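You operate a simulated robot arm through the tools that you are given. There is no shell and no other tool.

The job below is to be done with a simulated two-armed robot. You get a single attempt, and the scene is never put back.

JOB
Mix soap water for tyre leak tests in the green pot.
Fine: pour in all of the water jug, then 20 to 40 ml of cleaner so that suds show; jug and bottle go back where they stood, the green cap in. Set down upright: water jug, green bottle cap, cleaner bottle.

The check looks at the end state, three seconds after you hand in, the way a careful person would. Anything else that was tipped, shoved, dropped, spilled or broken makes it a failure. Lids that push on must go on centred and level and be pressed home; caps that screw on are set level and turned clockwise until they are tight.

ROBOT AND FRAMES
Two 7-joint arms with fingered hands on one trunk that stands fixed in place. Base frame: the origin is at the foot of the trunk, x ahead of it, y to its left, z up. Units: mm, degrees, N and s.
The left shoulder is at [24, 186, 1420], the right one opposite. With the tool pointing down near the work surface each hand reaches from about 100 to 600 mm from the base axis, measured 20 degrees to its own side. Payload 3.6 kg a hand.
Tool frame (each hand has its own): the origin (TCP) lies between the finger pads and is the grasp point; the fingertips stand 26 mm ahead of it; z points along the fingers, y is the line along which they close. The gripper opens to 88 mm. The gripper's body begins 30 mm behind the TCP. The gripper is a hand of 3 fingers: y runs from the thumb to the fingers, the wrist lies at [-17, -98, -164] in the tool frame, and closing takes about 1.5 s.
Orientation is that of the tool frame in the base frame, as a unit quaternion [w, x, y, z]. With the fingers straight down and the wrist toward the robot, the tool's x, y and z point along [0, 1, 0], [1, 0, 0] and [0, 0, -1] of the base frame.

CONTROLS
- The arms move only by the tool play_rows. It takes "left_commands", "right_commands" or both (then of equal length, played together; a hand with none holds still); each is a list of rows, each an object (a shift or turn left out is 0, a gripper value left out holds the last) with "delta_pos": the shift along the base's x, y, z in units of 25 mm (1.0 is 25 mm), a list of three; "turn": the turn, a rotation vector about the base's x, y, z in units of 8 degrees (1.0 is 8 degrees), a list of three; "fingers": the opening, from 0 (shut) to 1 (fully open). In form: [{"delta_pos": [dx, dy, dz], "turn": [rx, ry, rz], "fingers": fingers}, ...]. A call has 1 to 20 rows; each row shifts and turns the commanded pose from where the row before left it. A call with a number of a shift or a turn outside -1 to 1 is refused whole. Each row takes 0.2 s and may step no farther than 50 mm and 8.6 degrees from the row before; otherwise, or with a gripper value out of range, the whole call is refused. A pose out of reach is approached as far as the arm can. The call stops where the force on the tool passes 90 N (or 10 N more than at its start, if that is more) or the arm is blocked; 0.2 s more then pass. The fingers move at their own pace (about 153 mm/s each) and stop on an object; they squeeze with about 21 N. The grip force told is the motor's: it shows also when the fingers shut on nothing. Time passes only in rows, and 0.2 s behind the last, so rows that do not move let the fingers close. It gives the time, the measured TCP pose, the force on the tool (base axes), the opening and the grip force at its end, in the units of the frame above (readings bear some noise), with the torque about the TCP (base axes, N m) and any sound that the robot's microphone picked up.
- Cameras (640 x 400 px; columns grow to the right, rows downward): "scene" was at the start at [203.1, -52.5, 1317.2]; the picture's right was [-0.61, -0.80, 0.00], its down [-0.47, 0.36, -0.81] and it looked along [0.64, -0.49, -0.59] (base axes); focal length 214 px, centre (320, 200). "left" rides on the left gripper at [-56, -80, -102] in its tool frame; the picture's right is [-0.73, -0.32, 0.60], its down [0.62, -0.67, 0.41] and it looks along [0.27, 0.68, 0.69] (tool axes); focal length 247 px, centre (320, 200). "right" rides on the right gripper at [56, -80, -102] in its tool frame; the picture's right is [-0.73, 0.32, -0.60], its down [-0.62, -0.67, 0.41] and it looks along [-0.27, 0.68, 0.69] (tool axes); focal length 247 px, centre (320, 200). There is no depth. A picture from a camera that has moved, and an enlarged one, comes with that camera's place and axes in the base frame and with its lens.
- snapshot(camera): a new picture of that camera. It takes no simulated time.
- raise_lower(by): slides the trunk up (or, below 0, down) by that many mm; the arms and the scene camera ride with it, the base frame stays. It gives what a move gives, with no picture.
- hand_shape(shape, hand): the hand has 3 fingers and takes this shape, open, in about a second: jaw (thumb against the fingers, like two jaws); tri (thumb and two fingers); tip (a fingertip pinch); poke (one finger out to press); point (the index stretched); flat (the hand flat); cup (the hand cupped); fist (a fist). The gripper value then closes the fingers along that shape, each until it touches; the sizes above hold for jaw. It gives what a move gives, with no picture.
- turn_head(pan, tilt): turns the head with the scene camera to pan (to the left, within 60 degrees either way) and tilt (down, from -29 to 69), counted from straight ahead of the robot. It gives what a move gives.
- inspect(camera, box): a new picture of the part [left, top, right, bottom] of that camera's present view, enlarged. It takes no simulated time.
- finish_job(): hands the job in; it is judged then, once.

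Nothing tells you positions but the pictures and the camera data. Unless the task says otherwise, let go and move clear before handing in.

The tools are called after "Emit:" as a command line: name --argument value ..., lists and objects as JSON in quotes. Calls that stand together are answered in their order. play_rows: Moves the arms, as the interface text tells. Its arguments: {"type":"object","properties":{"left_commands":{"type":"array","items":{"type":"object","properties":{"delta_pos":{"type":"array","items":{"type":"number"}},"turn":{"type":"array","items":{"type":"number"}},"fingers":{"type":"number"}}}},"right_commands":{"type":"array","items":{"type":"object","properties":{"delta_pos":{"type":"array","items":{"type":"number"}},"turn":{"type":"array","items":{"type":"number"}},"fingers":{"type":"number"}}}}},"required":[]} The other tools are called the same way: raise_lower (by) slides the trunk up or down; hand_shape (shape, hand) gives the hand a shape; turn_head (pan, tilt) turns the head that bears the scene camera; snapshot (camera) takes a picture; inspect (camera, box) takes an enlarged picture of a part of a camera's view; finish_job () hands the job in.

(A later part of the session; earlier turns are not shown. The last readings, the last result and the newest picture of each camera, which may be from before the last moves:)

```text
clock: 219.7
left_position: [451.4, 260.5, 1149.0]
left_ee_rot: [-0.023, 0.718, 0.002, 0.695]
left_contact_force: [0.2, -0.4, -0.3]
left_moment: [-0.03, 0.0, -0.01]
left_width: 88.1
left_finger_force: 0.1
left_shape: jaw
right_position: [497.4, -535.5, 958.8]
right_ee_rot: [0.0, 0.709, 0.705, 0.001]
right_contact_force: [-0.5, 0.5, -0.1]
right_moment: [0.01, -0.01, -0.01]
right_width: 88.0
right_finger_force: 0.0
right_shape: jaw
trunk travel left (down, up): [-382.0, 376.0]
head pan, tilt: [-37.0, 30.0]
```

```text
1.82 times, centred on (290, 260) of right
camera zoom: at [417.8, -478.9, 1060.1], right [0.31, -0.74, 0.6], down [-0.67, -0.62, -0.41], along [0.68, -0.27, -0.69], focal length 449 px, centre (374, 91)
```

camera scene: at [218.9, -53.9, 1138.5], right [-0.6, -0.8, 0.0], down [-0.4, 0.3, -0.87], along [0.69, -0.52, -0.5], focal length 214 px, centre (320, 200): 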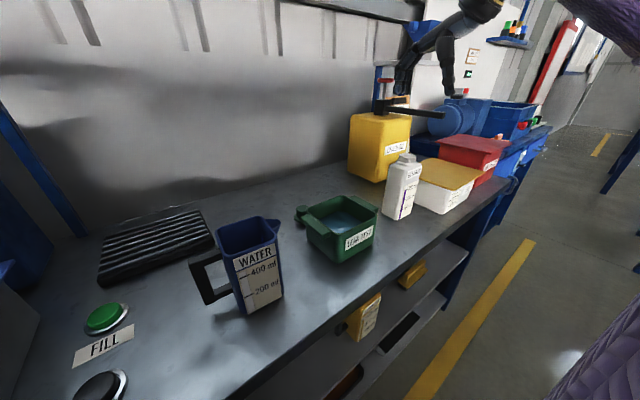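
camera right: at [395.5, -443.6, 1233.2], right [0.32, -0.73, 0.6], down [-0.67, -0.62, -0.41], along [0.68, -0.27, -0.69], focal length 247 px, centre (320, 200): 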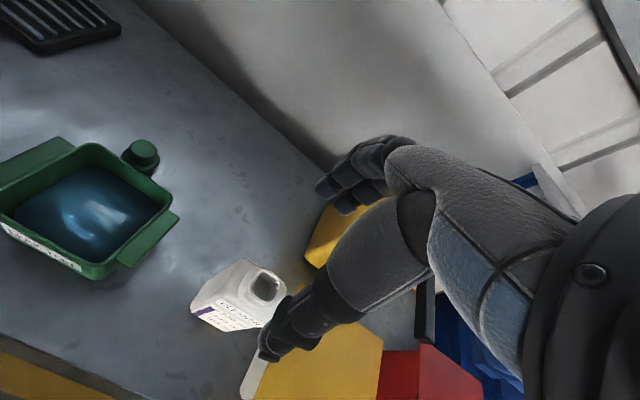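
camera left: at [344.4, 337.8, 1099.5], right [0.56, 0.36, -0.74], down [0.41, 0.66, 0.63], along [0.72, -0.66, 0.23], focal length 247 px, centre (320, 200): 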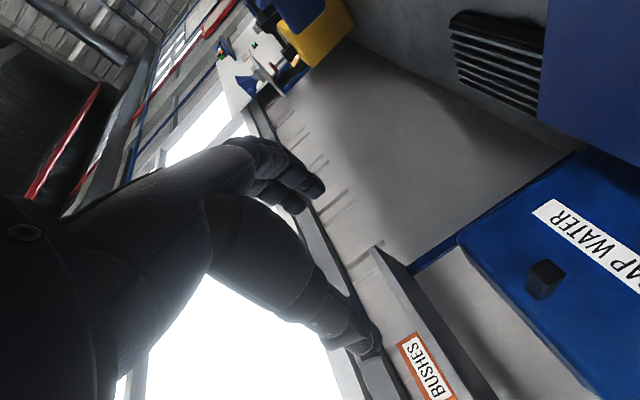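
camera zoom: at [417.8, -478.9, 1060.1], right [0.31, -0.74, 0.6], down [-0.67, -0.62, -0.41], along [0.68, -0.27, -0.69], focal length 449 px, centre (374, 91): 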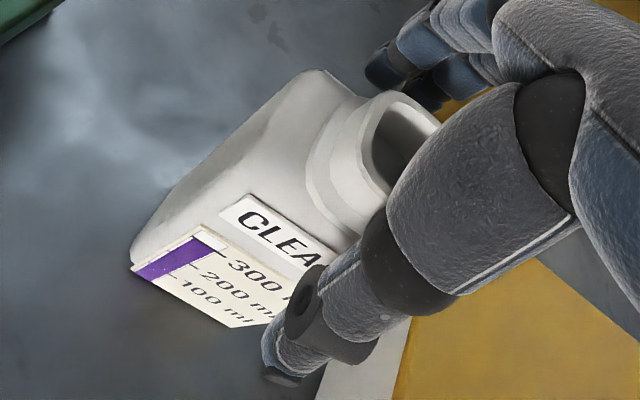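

There is more room under the palm than expected, so I can grip a bit lower for a firmer hold. Continuing down to z ≈ 925.

Emit:
play_rows --right_commands '[{"delta_pos": [0, 0, -0.25]}, {"delta_pos": [0, 0, -0.25]}, {"delta_pos": [0, 0, -0.25]}, {"delta_pos": [0, 0, -0.25]}, {"delta_pos": [0, 0, -0.2]}, {"delta_pos": [0, 0, -0.15]}, {}]'

Emit:
inspect --camera "scene" --box '[370, 120, 450, 210]'

Emit:
inspect --camera "right" --box '[180, 150, 400, 370]'

```text
clock: 221.2
left_position: [451.3, 259.9, 1150.0]
left_ee_rot: [-0.022, 0.718, 0.002, 0.696]
left_contact_force: [0.1, -0.7, 0.3]
left_moment: [-0.01, 0.0, -0.05]
left_width: 88.0
left_finger_force: 0.1
left_shape: jaw
right_position: [497.3, -536.1, 924.4]
right_ee_rot: [0.003, 0.709, 0.705, 0.001]
right_contact_force: [-0.8, -0.4, 2.0]
right_moment: [0.01, -0.04, 0.02]
right_width: 88.0
right_finger_force: 0.1
right_shape: jaw
trunk travel left (down, up): [-382.0, 376.0]
head pan, tilt: [-37.0, 30.0]
```

```text
4.44 times, centred on (410, 165) of scene
camera zoom: at [218.8, -53.6, 1138.5], right [-0.6, -0.8, 0.0], down [-0.4, 0.3, -0.87], along [0.69, -0.52, -0.5], focal length 953 px, centre (-80, 356)
```

zoom: 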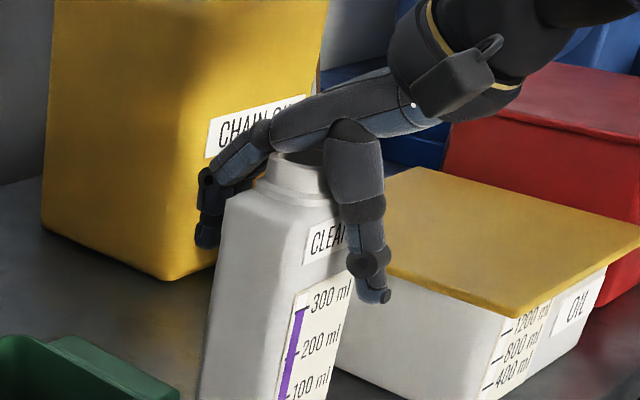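

```text
1.82 times, centred on (290, 260) of right
camera zoom: at [417.3, -479.3, 1026.9], right [0.31, -0.74, 0.6], down [-0.67, -0.62, -0.41], along [0.68, -0.27, -0.69], focal length 449 px, centre (374, 91)
```

zoom: 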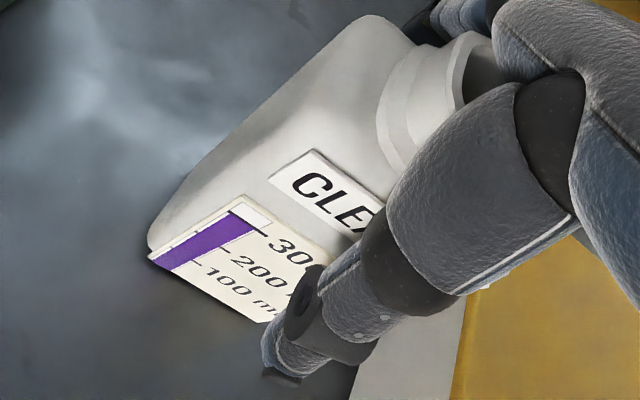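

I may be touching the mouth lightly, so I'll back up 5 mm and then close on the body.

Emit:
play_rows --right_commands '[{"delta_pos": [0, 0, 0.1]}, {"delta_pos": [0, 0, 0.1]}, {}]'

Emit:
play_rows --right_commands '[{"fingers": 0.85}, {"fingers": 0.75}, {"fingers": 0.7}, {"fingers": 0.65}, {"fingers": 0.6}, {"fingers": 0.55}, {"fingers": 0.45}, {"fingers": 0.3}, {"fingers": 0.0}, {"fingers": 0.0}, {"fingers": 0.0}]'

Emit:
inspect --camera "scene" --box '[370, 120, 450, 230]'

Emit:
inspect --camera "right" --box '[180, 150, 400, 370]'

```text
clock: 222.1
left_position: [451.3, 260.6, 1150.0]
left_ee_rot: [-0.023, 0.718, 0.001, 0.696]
left_contact_force: [0.0, 0.4, 0.8]
left_moment: [0.01, -0.01, 0.0]
left_width: 88.0
left_finger_force: 0.0
left_shape: jaw
right_position: [497.2, -536.2, 930.1]
right_ee_rot: [0.0, 0.708, 0.706, 0.001]
right_contact_force: [0.2, 0.6, 0.4]
right_moment: [0.0, -0.03, 0.02]
right_width: 87.6
right_finger_force: 0.0
right_shape: jaw
trunk travel left (down, up): [-382.0, 376.0]
head pan, tilt: [-37.0, 30.0]
```

```text
clock: 224.4
left_position: [450.8, 259.2, 1149.9]
left_ee_rot: [-0.022, 0.718, 0.002, 0.696]
left_contact_force: [-0.3, -0.2, -0.2]
left_moment: [0.01, 0.03, 0.01]
left_width: 88.1
left_finger_force: 0.0
left_shape: jaw
right_position: [497.4, -536.7, 930.0]
right_ee_rot: [0.0, 0.709, 0.705, 0.001]
right_contact_force: [0.6, 0.4, -0.4]
right_moment: [-0.01, -0.04, 0.03]
right_width: 46.4
right_finger_force: 20.6
right_shape: jaw
trunk travel left (down, up): [-382.0, 376.0]
head pan, tilt: [-37.0, 30.0]
```

```text
3.64 times, centred on (410, 175) of scene
camera zoom: at [219.1, -53.8, 1138.4], right [-0.6, -0.8, 0.0], down [-0.4, 0.3, -0.87], along [0.69, -0.52, -0.5], focal length 780 px, centre (-7, 291)
```

zoom: 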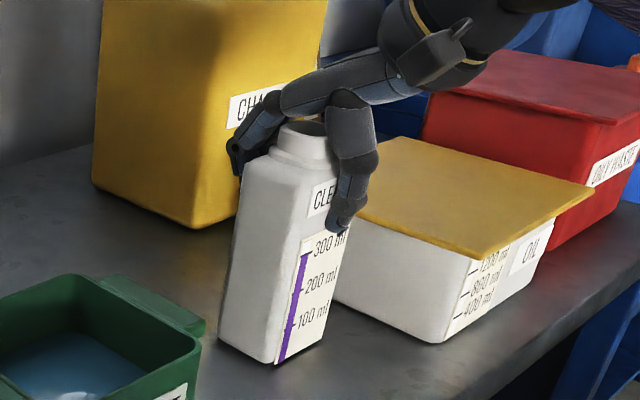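

```text
1.82 times, centred on (290, 260) of right
camera zoom: at [417.8, -479.6, 1031.8], right [0.31, -0.74, 0.6], down [-0.67, -0.62, -0.41], along [0.68, -0.27, -0.69], focal length 449 px, centre (374, 91)
```

zoom: 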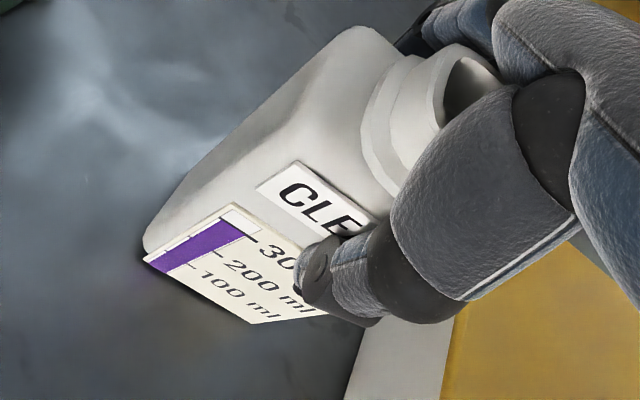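

Gripped. The reference pose for putting it back is TCP (497.3, -536.4, 930). I'll lift a little and check that it hangs straight.

Emit:
play_rows --right_commands '[{"delta_pos": [0, 0, 0.15]}, {"delta_pos": [0, 0, 0.15]}, {"delta_pos": [0, 0, 0.15]}, {"delta_pos": [0, 0, 0.15]}, {}, {}]'

Emit:
inspect --camera "scene" --box '[370, 120, 450, 230]'

Emit:
inspect --camera "right" --box '[180, 150, 400, 370]'

```text
clock: 225.8
left_position: [451.7, 260.0, 1148.9]
left_ee_rot: [-0.024, 0.718, 0.002, 0.695]
left_contact_force: [-0.9, -0.4, 0.6]
left_moment: [0.01, -0.02, -0.01]
left_width: 87.8
left_finger_force: 0.0
left_shape: jaw
right_position: [498.0, -535.8, 944.6]
right_ee_rot: [0.001, 0.709, 0.705, 0.001]
right_contact_force: [-0.8, 0.0, -4.2]
right_moment: [-0.02, -0.02, -0.02]
right_width: 46.2
right_finger_force: 21.4
right_shape: jaw
trunk travel left (down, up): [-382.0, 376.0]
head pan, tilt: [-37.0, 30.0]
```

```text
3.64 times, centred on (410, 175) of scene
camera zoom: at [219.3, -54.0, 1138.4], right [-0.6, -0.8, 0.0], down [-0.4, 0.3, -0.87], along [0.69, -0.52, -0.5], focal length 780 px, centre (-7, 291)
```

zoom: 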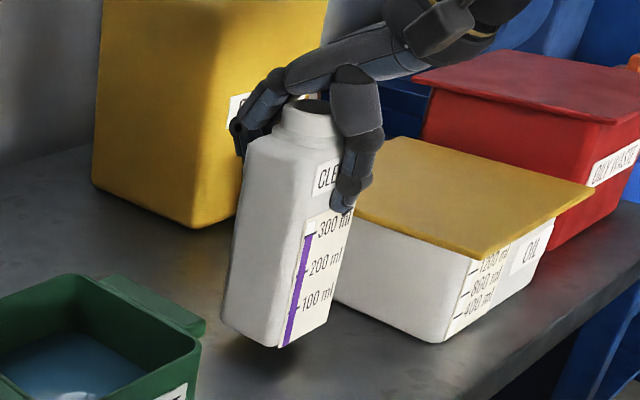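

```text
1.82 times, centred on (290, 260) of right
camera zoom: at [417.9, -479.3, 1046.8], right [0.31, -0.74, 0.6], down [-0.67, -0.62, -0.41], along [0.68, -0.27, -0.69], focal length 449 px, centre (374, 91)
```

zoom: 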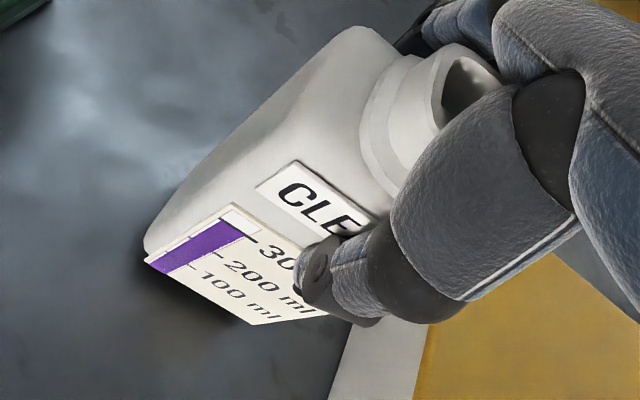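

It hangs straight at 4.2 N. I'll raise it and carry it over to the +y side of the pot, the same route as the jug.

Emit:
play_rows --right_commands '[{"delta_pos": [0, 0, 0.5]}, {"delta_pos": [0, 0, 0.6]}, {"delta_pos": [0, 0, 0.6]}, {"delta_pos": [0, 0, 0.6]}, {"delta_pos": [0, 0, 0.6]}, {"delta_pos": [0, 0, 0.6]}, {"delta_pos": [0, 0, 0.6]}, {"delta_pos": [0, 0, 0.6]}, {"delta_pos": [0, 0, 0.6]}, {"delta_pos": [0, 0, 0.5]}, {}]'

Emit:
play_rows --right_commands '[{"delta_pos": [0, 0.5, 0]}, {"delta_pos": [0, 0.6, 0]}, {"delta_pos": [0, 0.6, 0]}, {"delta_pos": [0, 0.6, 0]}, {"delta_pos": [0, 0.6, 0]}, {"delta_pos": [0, 0.6, 0]}, {"delta_pos": [0, 0.6, 0]}, {"delta_pos": [0, 0.6, 0]}, {"delta_pos": [0, 0.6, 0]}, {"delta_pos": [0, 0.6, 0]}, {"delta_pos": [0, 0.6, 0]}, {"delta_pos": [0, 0.6, 0]}, {"delta_pos": [0, 0.6, 0]}, {"delta_pos": [0, 0.6, 0]}, {"delta_pos": [0, 0.6, 0]}, {"delta_pos": [0, 0.6, 0]}, {}]'

Emit:
snapshot --camera "scene"

```text
clock: 228.2
left_position: [450.7, 259.5, 1150.3]
left_ee_rot: [-0.023, 0.718, 0.002, 0.696]
left_contact_force: [0.0, -0.1, -0.3]
left_moment: [-0.03, 0.01, 0.04]
left_width: 87.8
left_finger_force: 0.0
left_shape: jaw
right_position: [497.6, -535.3, 1089.2]
right_ee_rot: [0.001, 0.709, 0.705, 0.001]
right_contact_force: [0.9, 0.0, -3.3]
right_moment: [-0.01, -0.02, -0.01]
right_width: 46.3
right_finger_force: 20.9
right_shape: jaw
trunk travel left (down, up): [-382.0, 376.0]
head pan, tilt: [-37.0, 30.0]
```

```text
clock: 231.8
left_position: [450.8, 260.3, 1150.0]
left_ee_rot: [-0.023, 0.718, 0.002, 0.695]
left_contact_force: [-0.1, 0.4, 0.0]
left_moment: [0.02, -0.02, 0.0]
left_width: 88.0
left_finger_force: 0.1
left_shape: jaw
right_position: [498.2, -297.4, 1090.4]
right_ee_rot: [0.001, 0.709, 0.705, 0.0]
right_contact_force: [0.1, -0.1, -4.0]
right_moment: [-0.01, 0.01, -0.01]
right_width: 46.2
right_finger_force: 20.7
right_shape: jaw
trunk travel left (down, up): [-382.0, 376.0]
head pan, tilt: [-37.0, 30.0]
```

```text
taken
camera scene: at [219.2, -54.1, 1138.4], right [-0.6, -0.8, 0.0], down [-0.4, 0.3, -0.87], along [0.69, -0.52, -0.5], focal length 214 px, centre (320, 200)
```

scene: 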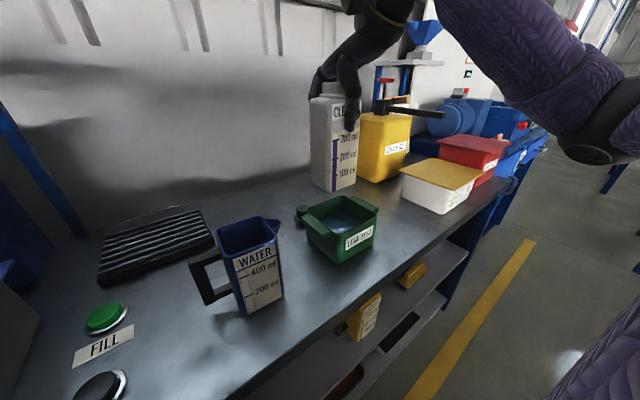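

The bottle is over the pot region. Because its base will swing toward the jug as it tilts, I'll keep it a bit higher and farther back. Tilting to 40° first and checking the grip.

Emit:
play_rows --right_commands '[{"delta_pos": [0.12, 0, -0.16], "turn": [0.5, 0, 0]}, {"delta_pos": [0.12, 0, -0.16], "turn": [0.5, 0, 0]}, {"delta_pos": [0.12, 0, -0.16], "turn": [0.5, 0, 0]}, {"delta_pos": [0.12, 0, -0.16], "turn": [0.5, 0, 0]}, {"delta_pos": [0.12, 0, -0.16], "turn": [0.5, 0, 0]}, {"delta_pos": [0.12, 0, -0.16], "turn": [0.5, 0, 0]}, {"delta_pos": [0.12, 0, -0.16], "turn": [0.5, 0, 0]}, {"delta_pos": [0.12, 0, -0.16], "turn": [0.5, 0, 0]}, {"delta_pos": [0.12, 0, -0.16], "turn": [0.5, 0, 0]}, {"delta_pos": [0.12, 0, -0.16], "turn": [0.5, 0, 0]}, {}]'

Emit:
inspect --camera "scene" --box '[200, 50, 440, 270]'

Emit:
snapshot --camera "right"

```text
clock: 234.2
left_position: [449.8, 259.8, 1149.7]
left_ee_rot: [-0.023, 0.718, 0.002, 0.696]
left_contact_force: [-0.7, -0.3, 0.1]
left_moment: [0.02, -0.03, -0.01]
left_width: 87.9
left_finger_force: 0.0
left_shape: jaw
right_position: [528.4, -298.3, 1050.0]
right_ee_rot: [-0.242, 0.667, 0.662, 0.242]
right_contact_force: [0.1, 1.1, -3.7]
right_moment: [-0.16, -0.05, 0.01]
right_width: 46.4
right_finger_force: 21.1
right_shape: jaw
trunk travel left (down, up): [-382.0, 376.0]
head pan, tilt: [-37.0, 30.0]
```

```text
1.82 times, centred on (320, 160) of scene
camera zoom: at [219.3, -53.8, 1138.4], right [-0.6, -0.8, 0.0], down [-0.4, 0.3, -0.87], along [0.69, -0.52, -0.5], focal length 390 px, centre (320, 273)
```

zoom: 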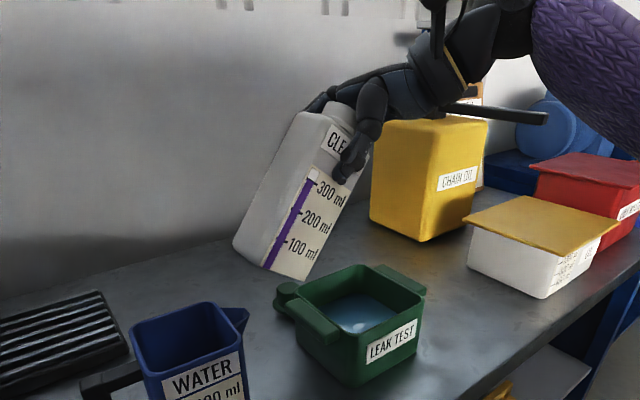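

```text
taken
camera right: at [448.3, -320.5, 1164.6], right [0.31, -0.95, -0.01], down [-0.67, -0.21, -0.71], along [0.68, 0.23, -0.7], focal length 247 px, centre (320, 200)
```

right: 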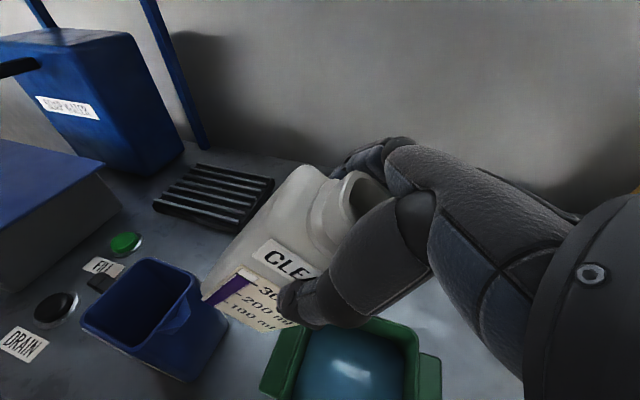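

No slip at 40°. I'll continue to 60° with another check.

Emit:
play_rows --right_commands '[{"delta_pos": [0, 0.02, -0.1], "turn": [0.5, 0, 0]}, {"delta_pos": [0, 0.02, -0.1], "turn": [0.5, 0, 0]}, {"delta_pos": [0, 0.02, -0.1], "turn": [0.5, 0, 0]}, {"delta_pos": [0, 0.02, -0.1], "turn": [0.5, 0, 0]}, {"delta_pos": [0, 0.02, -0.1], "turn": [0.5, 0, 0]}, {}]'

Emit:
inspect --camera "scene" --box '[200, 50, 440, 270]'

Emit:
inspect --camera "right" --box '[180, 200, 320, 350]'

```text
clock: 235.7
left_position: [450.7, 260.4, 1150.1]
left_ee_rot: [-0.022, 0.719, 0.002, 0.695]
left_contact_force: [1.1, -0.2, 0.2]
left_moment: [0.02, 0.01, 0.0]
left_width: 87.9
left_finger_force: 0.1
left_shape: jaw
right_position: [527.3, -295.7, 1037.5]
right_ee_rot: [-0.354, 0.614, 0.61, 0.353]
right_contact_force: [-0.5, 0.3, -3.8]
right_moment: [-0.15, -0.03, 0.0]
right_width: 46.4
right_finger_force: 21.0
right_shape: jaw
trunk travel left (down, up): [-382.0, 376.0]
head pan, tilt: [-37.0, 30.0]
```

```text
1.82 times, centred on (320, 160) of scene
camera zoom: at [219.3, -53.8, 1138.4], right [-0.6, -0.8, 0.0], down [-0.4, 0.3, -0.87], along [0.69, -0.52, -0.5], focal length 390 px, centre (320, 273)
```

zoom: 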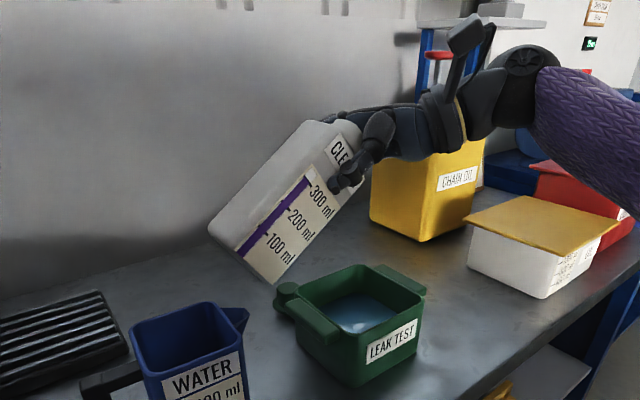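

```text
2.67 times, centred on (250, 275) of right
camera zoom: at [447.7, -356.2, 1137.6], right [0.31, -0.89, -0.34], down [-0.67, 0.05, -0.74], along [0.68, 0.46, -0.58], focal length 659 px, centre (507, 0)
```

zoom: 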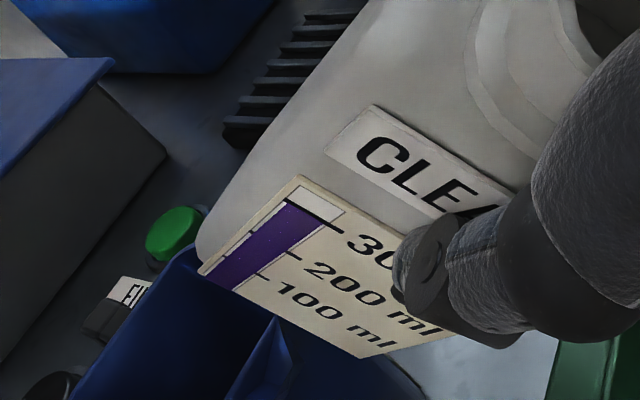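

The bottle lags the hand by a few degrees but holds. I'll go on to 70° and watch it.

Emit:
play_rows --right_commands '[{"delta_pos": [0, 0.02, -0.1], "turn": [0.42, 0, 0]}, {"delta_pos": [0, 0.02, -0.1], "turn": [0.42, 0, 0]}, {"delta_pos": [0, 0.02, -0.1], "turn": [0.42, 0, 0]}, {}]'

Emit:
inspect --camera "scene" --box '[200, 50, 440, 270]'

Emit:
inspect --camera "right" --box '[180, 200, 320, 350]'

```text
clock: 236.7
left_position: [451.3, 260.7, 1149.3]
left_ee_rot: [-0.022, 0.718, 0.002, 0.696]
left_contact_force: [0.2, 0.9, 0.6]
left_moment: [0.03, 0.04, 0.01]
left_width: 87.7
left_finger_force: 0.1
left_shape: jaw
right_position: [527.6, -294.2, 1029.5]
right_ee_rot: [-0.406, 0.581, 0.577, 0.405]
right_contact_force: [0.1, -0.4, -3.8]
right_moment: [-0.19, 0.02, -0.01]
right_width: 46.3
right_finger_force: 21.0
right_shape: jaw
trunk travel left (down, up): [-382.0, 376.0]
head pan, tilt: [-37.0, 30.0]
```

```text
1.82 times, centred on (320, 160) of scene
camera zoom: at [219.3, -53.9, 1138.4], right [-0.6, -0.8, 0.0], down [-0.4, 0.3, -0.87], along [0.69, -0.52, -0.5], focal length 390 px, centre (320, 273)
```

zoom: 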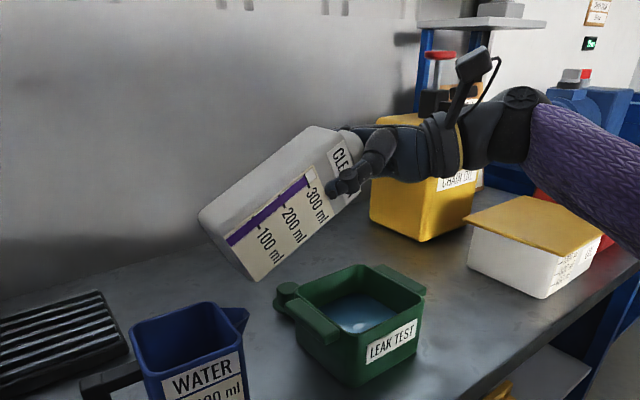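

```text
2.67 times, centred on (250, 275) of right
camera zoom: at [447.8, -371.4, 1118.3], right [0.31, -0.81, -0.49], down [-0.67, 0.18, -0.72], along [0.68, 0.55, -0.49], focal length 659 px, centre (507, 0)
```

zoom: 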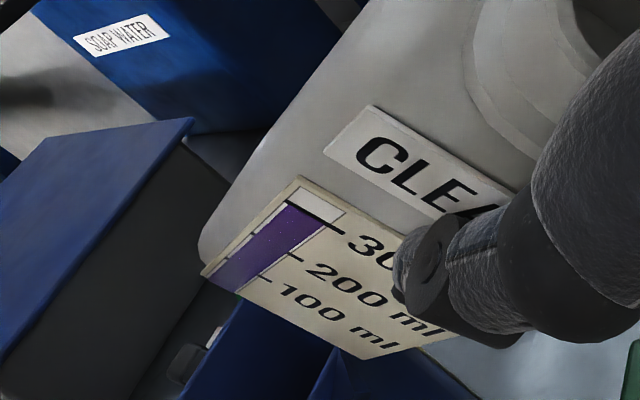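

Rigid since the last check. I'm close to the pouring angle now, so I'll go in 1° steps and read the gauge each time.

Emit:
play_rows --right_commands '[{"delta_pos": [0, 0, -0.1], "turn": [0.125, 0, 0]}, {"delta_pos": [0, 0, -0.1], "turn": [0.125, 0, 0]}, {"delta_pos": [0, 0, -0.1], "turn": [0.125, 0, 0]}, {}]'

Emit:
inspect --camera "scene" --box '[240, 90, 400, 250]'

Emit:
inspect --camera "right" --box '[190, 250, 290, 350]'

```text
clock: 237.7
left_position: [451.4, 260.7, 1149.3]
left_ee_rot: [-0.024, 0.718, 0.002, 0.696]
left_contact_force: [-0.6, -0.6, -1.2]
left_moment: [0.01, 0.03, 0.01]
left_width: 88.0
left_finger_force: 0.1
left_shape: jaw
right_position: [527.4, -294.4, 1021.6]
right_ee_rot: [-0.421, 0.57, 0.566, 0.421]
right_contact_force: [0.3, -0.2, -4.4]
right_moment: [-0.18, 0.0, 0.0]
right_width: 46.2
right_finger_force: 21.1
right_shape: jaw
trunk travel left (down, up): [-382.0, 376.0]
head pan, tilt: [-37.0, 30.0]
```

```text
2.50 times, centred on (320, 170) of scene
camera zoom: at [219.3, -53.9, 1138.4], right [-0.6, -0.8, 0.0], down [-0.4, 0.3, -0.87], along [0.69, -0.52, -0.5], focal length 536 px, centre (320, 275)
```

zoom: 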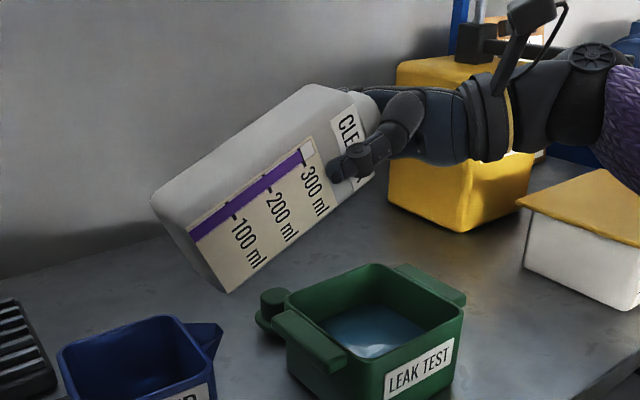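

```text
4.00 times, centred on (240, 300) of right
camera zoom: at [448.0, -375.7, 1106.5], right [0.31, -0.79, -0.53], down [-0.67, 0.21, -0.71], along [0.68, 0.58, -0.46], focal length 988 px, centre (640, -200)
```

zoom: 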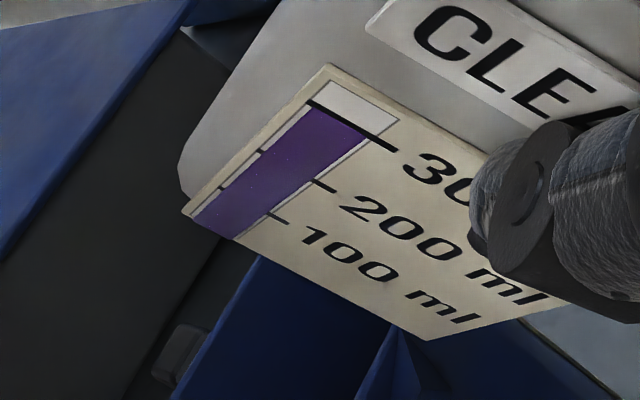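

Emit:
play_rows --right_commands '[{"delta_pos": [0, 0, -0.05], "turn": [0.125, 0, 0]}, {"delta_pos": [0, 0, -0.05], "turn": [0.125, 0, 0]}, {}]'

Emit:
inspect --camera "scene" --box '[240, 90, 400, 250]'

Emit:
inspect --camera "right" --box '[220, 265, 270, 315]'

```text
clock: 238.4
left_position: [452.0, 260.7, 1149.8]
left_ee_rot: [-0.023, 0.718, 0.003, 0.696]
left_contact_force: [0.5, -0.7, -0.2]
left_moment: [0.02, -0.02, -0.04]
left_width: 87.7
left_finger_force: 0.1
left_shape: jaw
right_position: [527.7, -294.2, 1020.0]
right_ee_rot: [-0.431, 0.563, 0.559, 0.43]
right_contact_force: [0.3, 0.7, -3.8]
right_moment: [-0.22, -0.01, -0.05]
right_width: 46.1
right_finger_force: 20.8
right_shape: jaw
trunk travel left (down, up): [-382.0, 376.0]
head pan, tilt: [-37.0, 30.0]
```

```text
2.50 times, centred on (320, 170) of scene
camera zoom: at [219.3, -53.9, 1138.4], right [-0.6, -0.8, 0.0], down [-0.4, 0.3, -0.87], along [0.69, -0.52, -0.5], focal length 536 px, centre (320, 275)
```

zoom: 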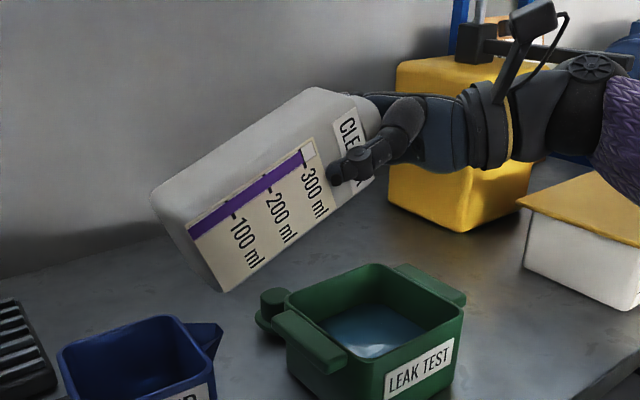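

```text
8.00 times, centred on (245, 290) of right
camera zoom: at [447.9, -378.8, 1101.3], right [0.31, -0.77, -0.56], down [-0.67, 0.24, -0.71], along [0.68, 0.59, -0.44], focal length 1976 px, centre (920, -520)
```

zoom: 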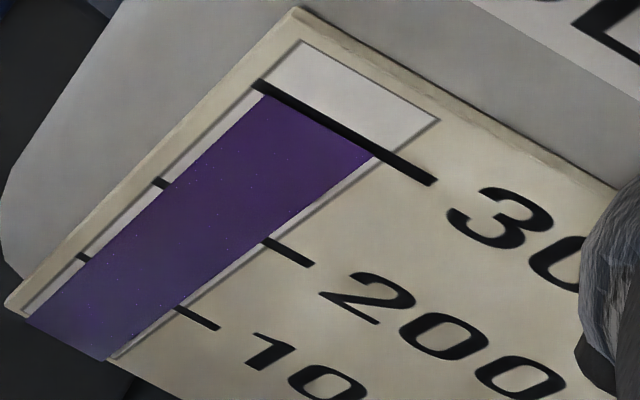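

The gauge is very readable here (about 294 ml). Continuing in 1° steps.

Emit:
play_rows --right_commands '[{"delta_pos": [0, 0, -0.05], "turn": [0.125, 0, 0]}, {"delta_pos": [0, 0, -0.05], "turn": [0.125, 0, 0]}, {}]'

Emit:
inspect --camera "scene" --box '[240, 90, 400, 250]'

Emit:
inspect --camera "right" --box '[220, 265, 270, 315]'

```text
clock: 239.2
left_position: [450.9, 260.0, 1150.1]
left_ee_rot: [-0.023, 0.718, 0.002, 0.696]
left_contact_force: [-1.1, 0.7, -0.5]
left_moment: [0.0, 0.01, 0.01]
left_width: 87.9
left_finger_force: 0.0
left_shape: jaw
right_position: [527.5, -293.5, 1016.9]
right_ee_rot: [-0.441, 0.555, 0.552, 0.439]
right_contact_force: [0.5, 0.2, -3.5]
right_moment: [-0.21, -0.02, 0.01]
right_width: 46.3
right_finger_force: 21.1
right_shape: jaw
trunk travel left (down, up): [-382.0, 376.0]
head pan, tilt: [-37.0, 30.0]
```

```text
2.50 times, centred on (320, 170) of scene
camera zoom: at [219.3, -53.9, 1138.4], right [-0.6, -0.8, 0.0], down [-0.4, 0.3, -0.87], along [0.69, -0.52, -0.5], focal length 536 px, centre (320, 275)
```

zoom: 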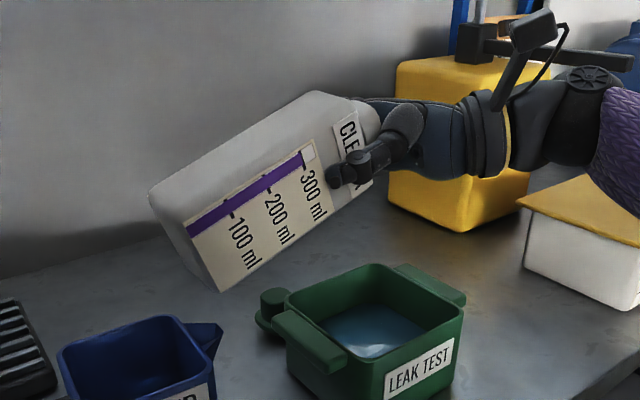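

```text
8.00 times, centred on (245, 290) of right
camera zoom: at [448.1, -381.1, 1095.7], right [0.31, -0.75, -0.58], down [-0.67, 0.26, -0.7], along [0.68, 0.61, -0.42], focal length 1976 px, centre (920, -520)
```

zoom: 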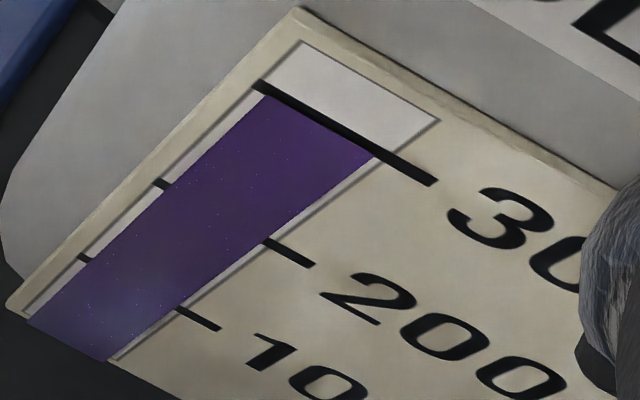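

Emit:
play_rows --right_commands '[{"delta_pos": [0, 0, 0], "turn": [0.125, 0, 0]}, {"delta_pos": [0, 0, 0], "turn": [0.125, 0, 0]}, {}]'

Emit:
inspect --camera "scene" --box '[240, 90, 400, 250]'

Emit:
inspect --camera "right" --box '[220, 265, 270, 315]'

```text
clock: 240.1
left_position: [450.3, 260.2, 1150.0]
left_ee_rot: [-0.023, 0.718, 0.003, 0.696]
left_contact_force: [0.1, 0.1, -0.3]
left_moment: [0.02, -0.02, 0.02]
left_width: 88.0
left_finger_force: 0.1
left_shape: jaw
right_position: [528.5, -294.5, 1018.1]
right_ee_rot: [-0.451, 0.547, 0.544, 0.449]
right_contact_force: [-0.1, -0.5, -2.9]
right_moment: [-0.21, 0.01, 0.03]
right_width: 46.2
right_finger_force: 20.8
right_shape: jaw
trunk travel left (down, up): [-382.0, 376.0]
head pan, tilt: [-37.0, 30.0]
```

```text
2.50 times, centred on (320, 170) of scene
camera zoom: at [219.3, -53.9, 1138.4], right [-0.6, -0.8, 0.0], down [-0.4, 0.3, -0.87], along [0.69, -0.52, -0.5], focal length 536 px, centre (320, 275)
```

zoom: 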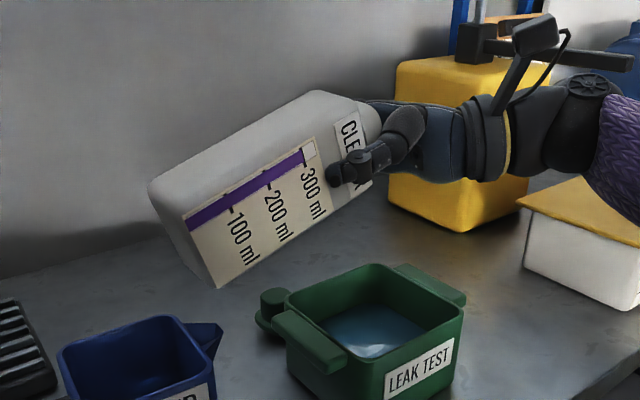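

```text
8.00 times, centred on (245, 290) of right
camera zoom: at [448.0, -384.1, 1092.9], right [0.31, -0.73, -0.61], down [-0.67, 0.29, -0.69], along [0.68, 0.62, -0.4], focal length 1976 px, centre (920, -520)
```

zoom: 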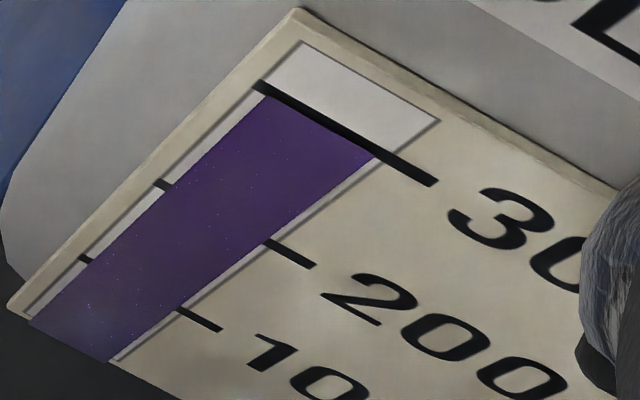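

Emit:
play_rows --right_commands '[{"turn": [0.125, 0, 0]}, {}, {}]'

Emit:
inspect --camera "right" --box '[220, 265, 270, 315]'

Emit:
inspect --camera "scene" --box '[300, 110, 380, 250]'

```text
clock: 240.8
left_position: [450.6, 258.8, 1148.8]
left_ee_rot: [-0.023, 0.718, 0.003, 0.695]
left_contact_force: [-0.8, -0.2, 0.8]
left_moment: [0.01, 0.0, 0.03]
left_width: 88.2
left_finger_force: 0.0
left_shape: jaw
right_position: [526.6, -293.8, 1018.8]
right_ee_rot: [-0.455, 0.544, 0.539, 0.454]
right_contact_force: [-0.1, -0.3, -4.3]
right_moment: [-0.2, -0.01, 0.0]
right_width: 46.3
right_finger_force: 21.1
right_shape: jaw
trunk travel left (down, up): [-382.0, 376.0]
head pan, tilt: [-37.0, 30.0]
```

```text
8.00 times, centred on (245, 290) of right
camera zoom: at [448.3, -385.1, 1091.4], right [0.31, -0.72, -0.62], down [-0.67, 0.3, -0.68], along [0.68, 0.63, -0.39], focal length 1976 px, centre (920, -520)
```

zoom: 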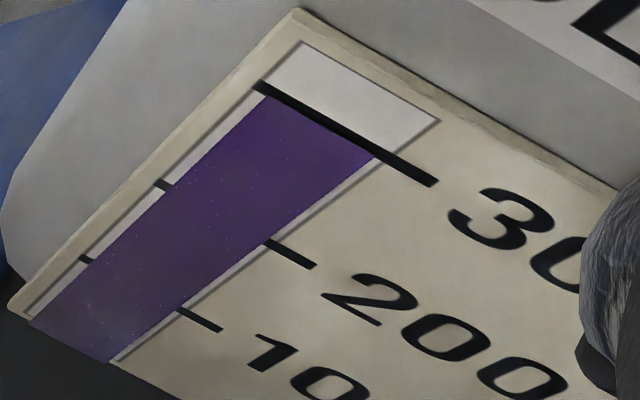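

```text
2.86 times, centred on (340, 180) of scene
camera zoom: at [219.3, -53.9, 1138.4], right [-0.6, -0.8, 0.0], down [-0.4, 0.3, -0.87], along [0.69, -0.52, -0.5], focal length 613 px, centre (263, 257)
```

zoom: 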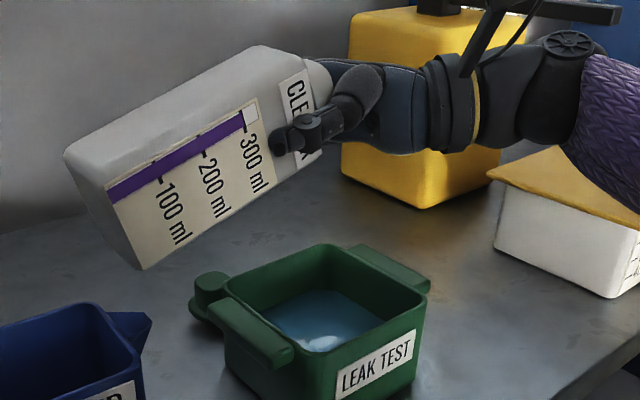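

Emit:
play_rows --right_commands '[{"turn": [0.125, 0, 0]}, {}, {}]'

Emit:
inspect --camera "right" --box '[220, 265, 270, 315]'

Emit:
inspect --camera "scene" --box '[300, 110, 380, 250]'

```text
clock: 241.7
left_position: [452.1, 261.8, 1149.0]
left_ee_rot: [-0.022, 0.717, 0.002, 0.696]
left_contact_force: [0.2, -0.3, -0.4]
left_moment: [0.0, -0.03, -0.03]
left_width: 88.0
left_finger_force: 0.1
left_shape: jaw
right_position: [527.0, -294.2, 1018.1]
right_ee_rot: [-0.46, 0.54, 0.535, 0.459]
right_contact_force: [0.1, -0.1, -4.1]
right_moment: [-0.16, 0.0, -0.02]
right_width: 45.9
right_finger_force: 20.8
right_shape: jaw
trunk travel left (down, up): [-382.0, 376.0]
head pan, tilt: [-37.0, 30.0]
```

```text
8.00 times, centred on (245, 290) of right
camera zoom: at [448.1, -386.4, 1089.6], right [0.31, -0.71, -0.63], down [-0.67, 0.31, -0.68], along [0.68, 0.64, -0.37], focal length 1976 px, centre (920, -520)
```

zoom: 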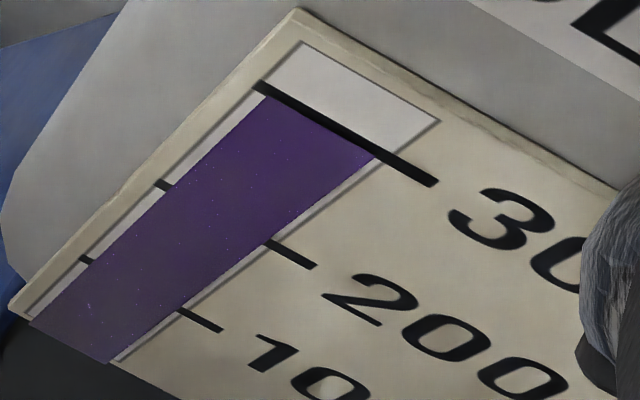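

```text
2.86 times, centred on (340, 180) of scene
camera zoom: at [219.3, -53.8, 1138.4], right [-0.6, -0.8, 0.0], down [-0.4, 0.3, -0.87], along [0.69, -0.52, -0.5], focal length 613 px, centre (263, 257)
```

zoom: 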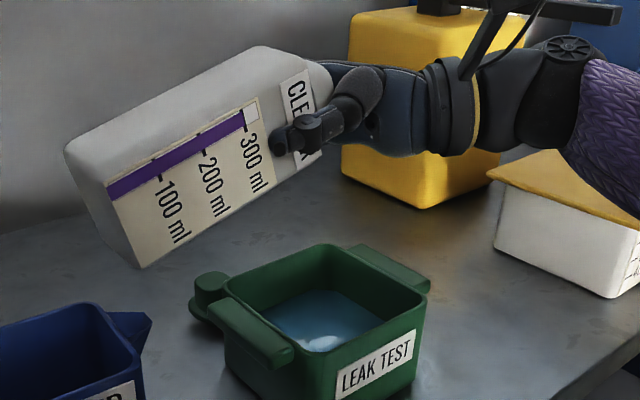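

Emit:
play_rows --right_commands '[{"turn": [0.125, 0, 0]}, {}, {}]'

Emit:
inspect --camera "right" --box '[220, 265, 270, 315]'

Emit:
play_rows --right_commands '[{"turn": [0.125, 0, 0]}, {}, {}]'

Emit:
inspect --camera "right" --box '[220, 265, 270, 315]'

Emit:
inspect --camera "scene" --box '[300, 110, 380, 250]'

```text
clock: 242.4
left_position: [451.6, 260.2, 1150.4]
left_ee_rot: [-0.023, 0.718, 0.003, 0.696]
left_contact_force: [0.2, -0.7, -0.3]
left_moment: [0.0, 0.02, 0.01]
left_width: 88.0
left_finger_force: 0.1
left_shape: jaw
right_position: [528.4, -293.8, 1016.0]
right_ee_rot: [-0.465, 0.536, 0.532, 0.463]
right_contact_force: [0.0, 0.6, -2.6]
right_moment: [-0.18, 0.04, -0.01]
right_width: 46.1
right_finger_force: 21.2
right_shape: jaw
trunk travel left (down, up): [-382.0, 376.0]
head pan, tilt: [-37.0, 30.0]
```

```text
8.00 times, centred on (245, 290) of right
camera zoom: at [448.1, -387.6, 1087.9], right [0.31, -0.7, -0.65], down [-0.67, 0.32, -0.67], along [0.68, 0.64, -0.36], focal length 1976 px, centre (920, -520)
```

zoom: 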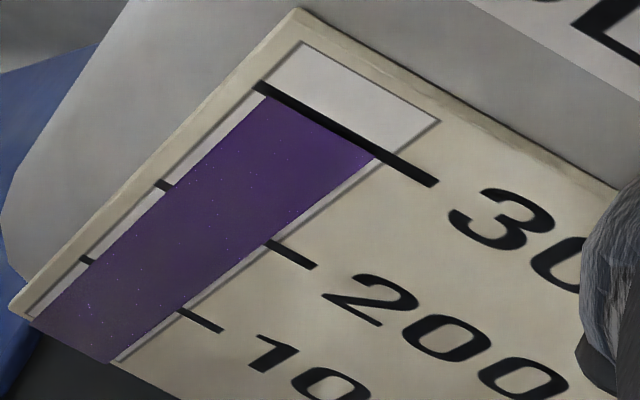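

```text
clock: 243.2
left_position: [452.2, 259.8, 1150.3]
left_ee_rot: [-0.022, 0.718, 0.002, 0.695]
left_contact_force: [0.1, -0.1, -0.8]
left_moment: [0.04, -0.03, 0.0]
left_width: 87.9
left_finger_force: 0.0
left_shape: jaw
right_position: [527.4, -293.9, 1017.3]
right_ee_rot: [-0.469, 0.532, 0.528, 0.468]
right_contact_force: [-0.6, -0.3, -3.6]
right_moment: [-0.16, 0.02, 0.01]
right_width: 46.2
right_finger_force: 20.8
right_shape: jaw
trunk travel left (down, up): [-382.0, 376.0]
head pan, tilt: [-37.0, 30.0]
```

```text
8.00 times, centred on (245, 290) of right
camera zoom: at [448.1, -388.7, 1086.2], right [0.31, -0.68, -0.66], down [-0.67, 0.33, -0.67], along [0.68, 0.65, -0.35], focal length 1976 px, centre (920, -520)
```

zoom: 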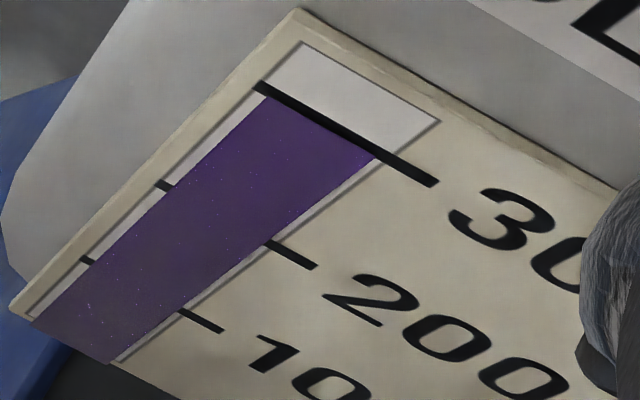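

```text
2.86 times, centred on (340, 180) of scene
camera zoom: at [219.3, -53.8, 1138.4], right [-0.6, -0.8, 0.0], down [-0.4, 0.3, -0.87], along [0.69, -0.52, -0.5], focal length 613 px, centre (263, 257)
```

zoom: 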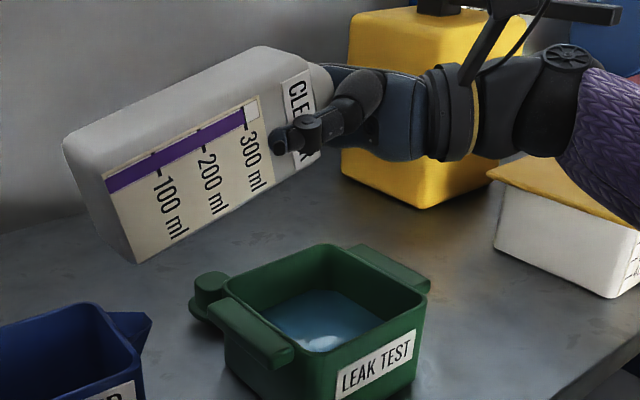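

Emit:
play_rows --right_commands '[{"turn": [0.125, 0, 0]}, {}, {}]'

Emit:
inspect --camera "right" --box '[220, 265, 270, 315]'

Emit:
inspect --camera "scene" --box '[300, 110, 380, 250]'

```text
clock: 244.1
left_position: [452.1, 260.4, 1149.8]
left_ee_rot: [-0.023, 0.718, 0.002, 0.696]
left_contact_force: [0.7, 0.1, -0.5]
left_moment: [-0.02, 0.02, 0.03]
left_width: 88.0
left_finger_force: 0.0
left_shape: jaw
right_position: [526.2, -294.3, 1017.1]
right_ee_rot: [-0.474, 0.528, 0.523, 0.473]
right_contact_force: [0.0, 0.1, -4.4]
right_moment: [-0.21, -0.02, -0.04]
right_width: 46.1
right_finger_force: 20.5
right_shape: jaw
trunk travel left (down, up): [-382.0, 376.0]
head pan, tilt: [-37.0, 30.0]
```

```text
8.00 times, centred on (245, 290) of right
camera zoom: at [448.1, -390.0, 1084.6], right [0.31, -0.67, -0.67], down [-0.67, 0.35, -0.66], along [0.68, 0.65, -0.34], focal length 1976 px, centre (920, -520)
```

zoom: 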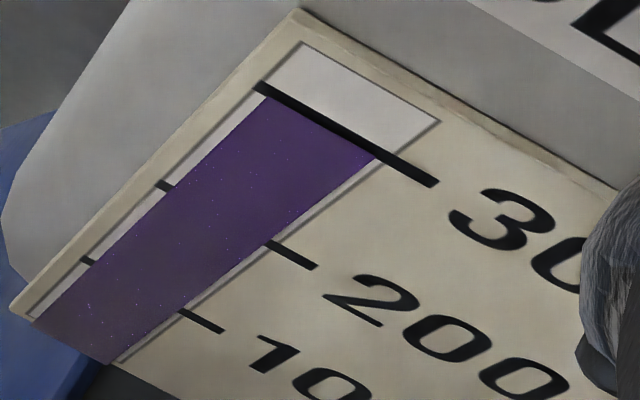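

```text
2.86 times, centred on (340, 180) of scene
camera zoom: at [219.3, -53.8, 1138.4], right [-0.6, -0.8, 0.0], down [-0.4, 0.3, -0.87], along [0.69, -0.52, -0.5], focal length 613 px, centre (263, 257)
```

zoom: 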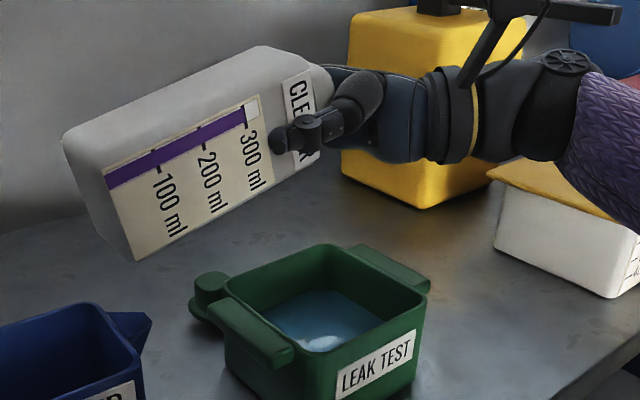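

By comparing views, the bottle itself is at about 79° (it lags the hand by about 6°), right at the expected threshold. I'll use half-degree steps now.

Emit:
play_rows --right_commands '[{"turn": [0.07, 0, 0]}, {}, {}]'

Emit:
inspect --camera "right" --box '[220, 265, 270, 315]'

Emit:
play_rows --right_commands '[{"turn": [0.07, 0, 0]}, {}, {}]'

Emit:
inspect --camera "right" --box '[220, 265, 270, 315]'

Emit:
inspect --camera "scene" --box '[300, 110, 380, 250]'

```text
clock: 244.8
left_position: [451.0, 259.8, 1150.3]
left_ee_rot: [-0.023, 0.718, 0.002, 0.696]
left_contact_force: [0.0, 0.7, -0.3]
left_moment: [0.02, -0.01, 0.0]
left_width: 87.9
left_finger_force: 0.1
left_shape: jaw
right_position: [526.6, -295.2, 1017.4]
right_ee_rot: [-0.477, 0.525, 0.521, 0.475]
right_contact_force: [0.4, 0.1, -3.7]
right_moment: [-0.18, -0.01, -0.03]
right_width: 46.2
right_finger_force: 20.8
right_shape: jaw
trunk travel left (down, up): [-382.0, 376.0]
head pan, tilt: [-37.0, 30.0]
```

```text
8.00 times, centred on (245, 290) of right
camera zoom: at [448.0, -390.6, 1083.6], right [0.31, -0.67, -0.68], down [-0.67, 0.35, -0.66], along [0.68, 0.66, -0.33], focal length 1976 px, centre (920, -520)
```

zoom: 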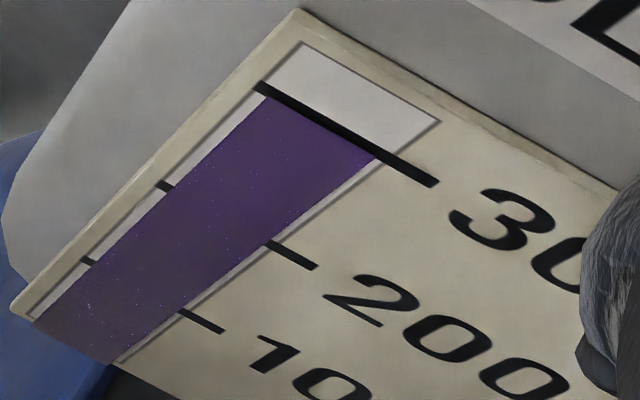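

```text
clock: 245.7
left_position: [450.6, 260.6, 1149.8]
left_ee_rot: [-0.023, 0.718, 0.003, 0.695]
left_contact_force: [-0.3, -0.1, -0.6]
left_moment: [0.01, -0.05, -0.04]
left_width: 87.8
left_finger_force: 0.1
left_shape: jaw
right_position: [526.7, -293.6, 1017.8]
right_ee_rot: [-0.479, 0.523, 0.519, 0.478]
right_contact_force: [0.5, -0.2, -3.6]
right_moment: [-0.19, 0.0, -0.01]
right_width: 46.2
right_finger_force: 21.3
right_shape: jaw
trunk travel left (down, up): [-382.0, 376.0]
head pan, tilt: [-37.0, 30.0]
```

```text
8.00 times, centred on (245, 290) of right
camera zoom: at [447.9, -391.2, 1082.8], right [0.31, -0.66, -0.68], down [-0.67, 0.36, -0.65], along [0.68, 0.66, -0.33], focal length 1976 px, centre (920, -520)
```

zoom: 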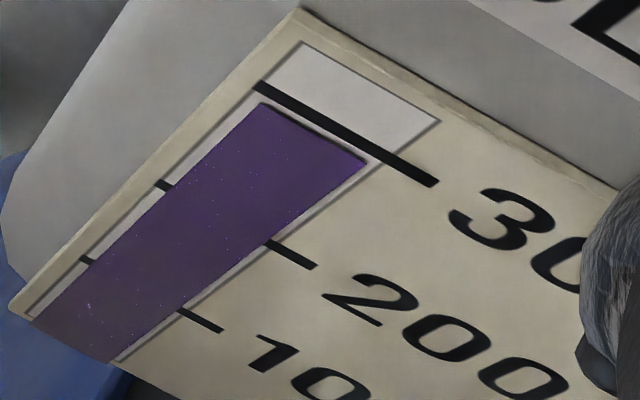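

```text
2.86 times, centred on (340, 180) of scene
camera zoom: at [219.3, -53.8, 1138.4], right [-0.6, -0.8, 0.0], down [-0.4, 0.3, -0.87], along [0.69, -0.52, -0.5], focal length 613 px, centre (263, 257)
```

zoom: 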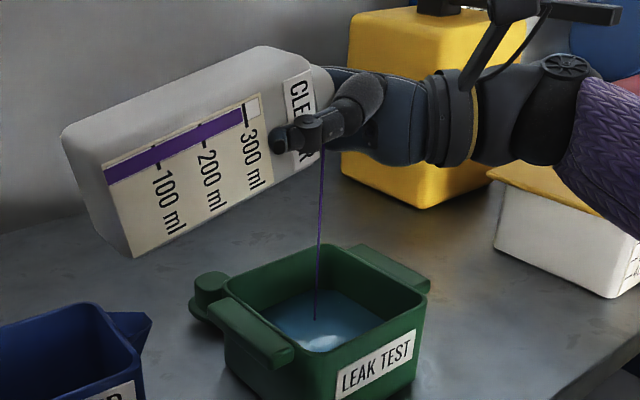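

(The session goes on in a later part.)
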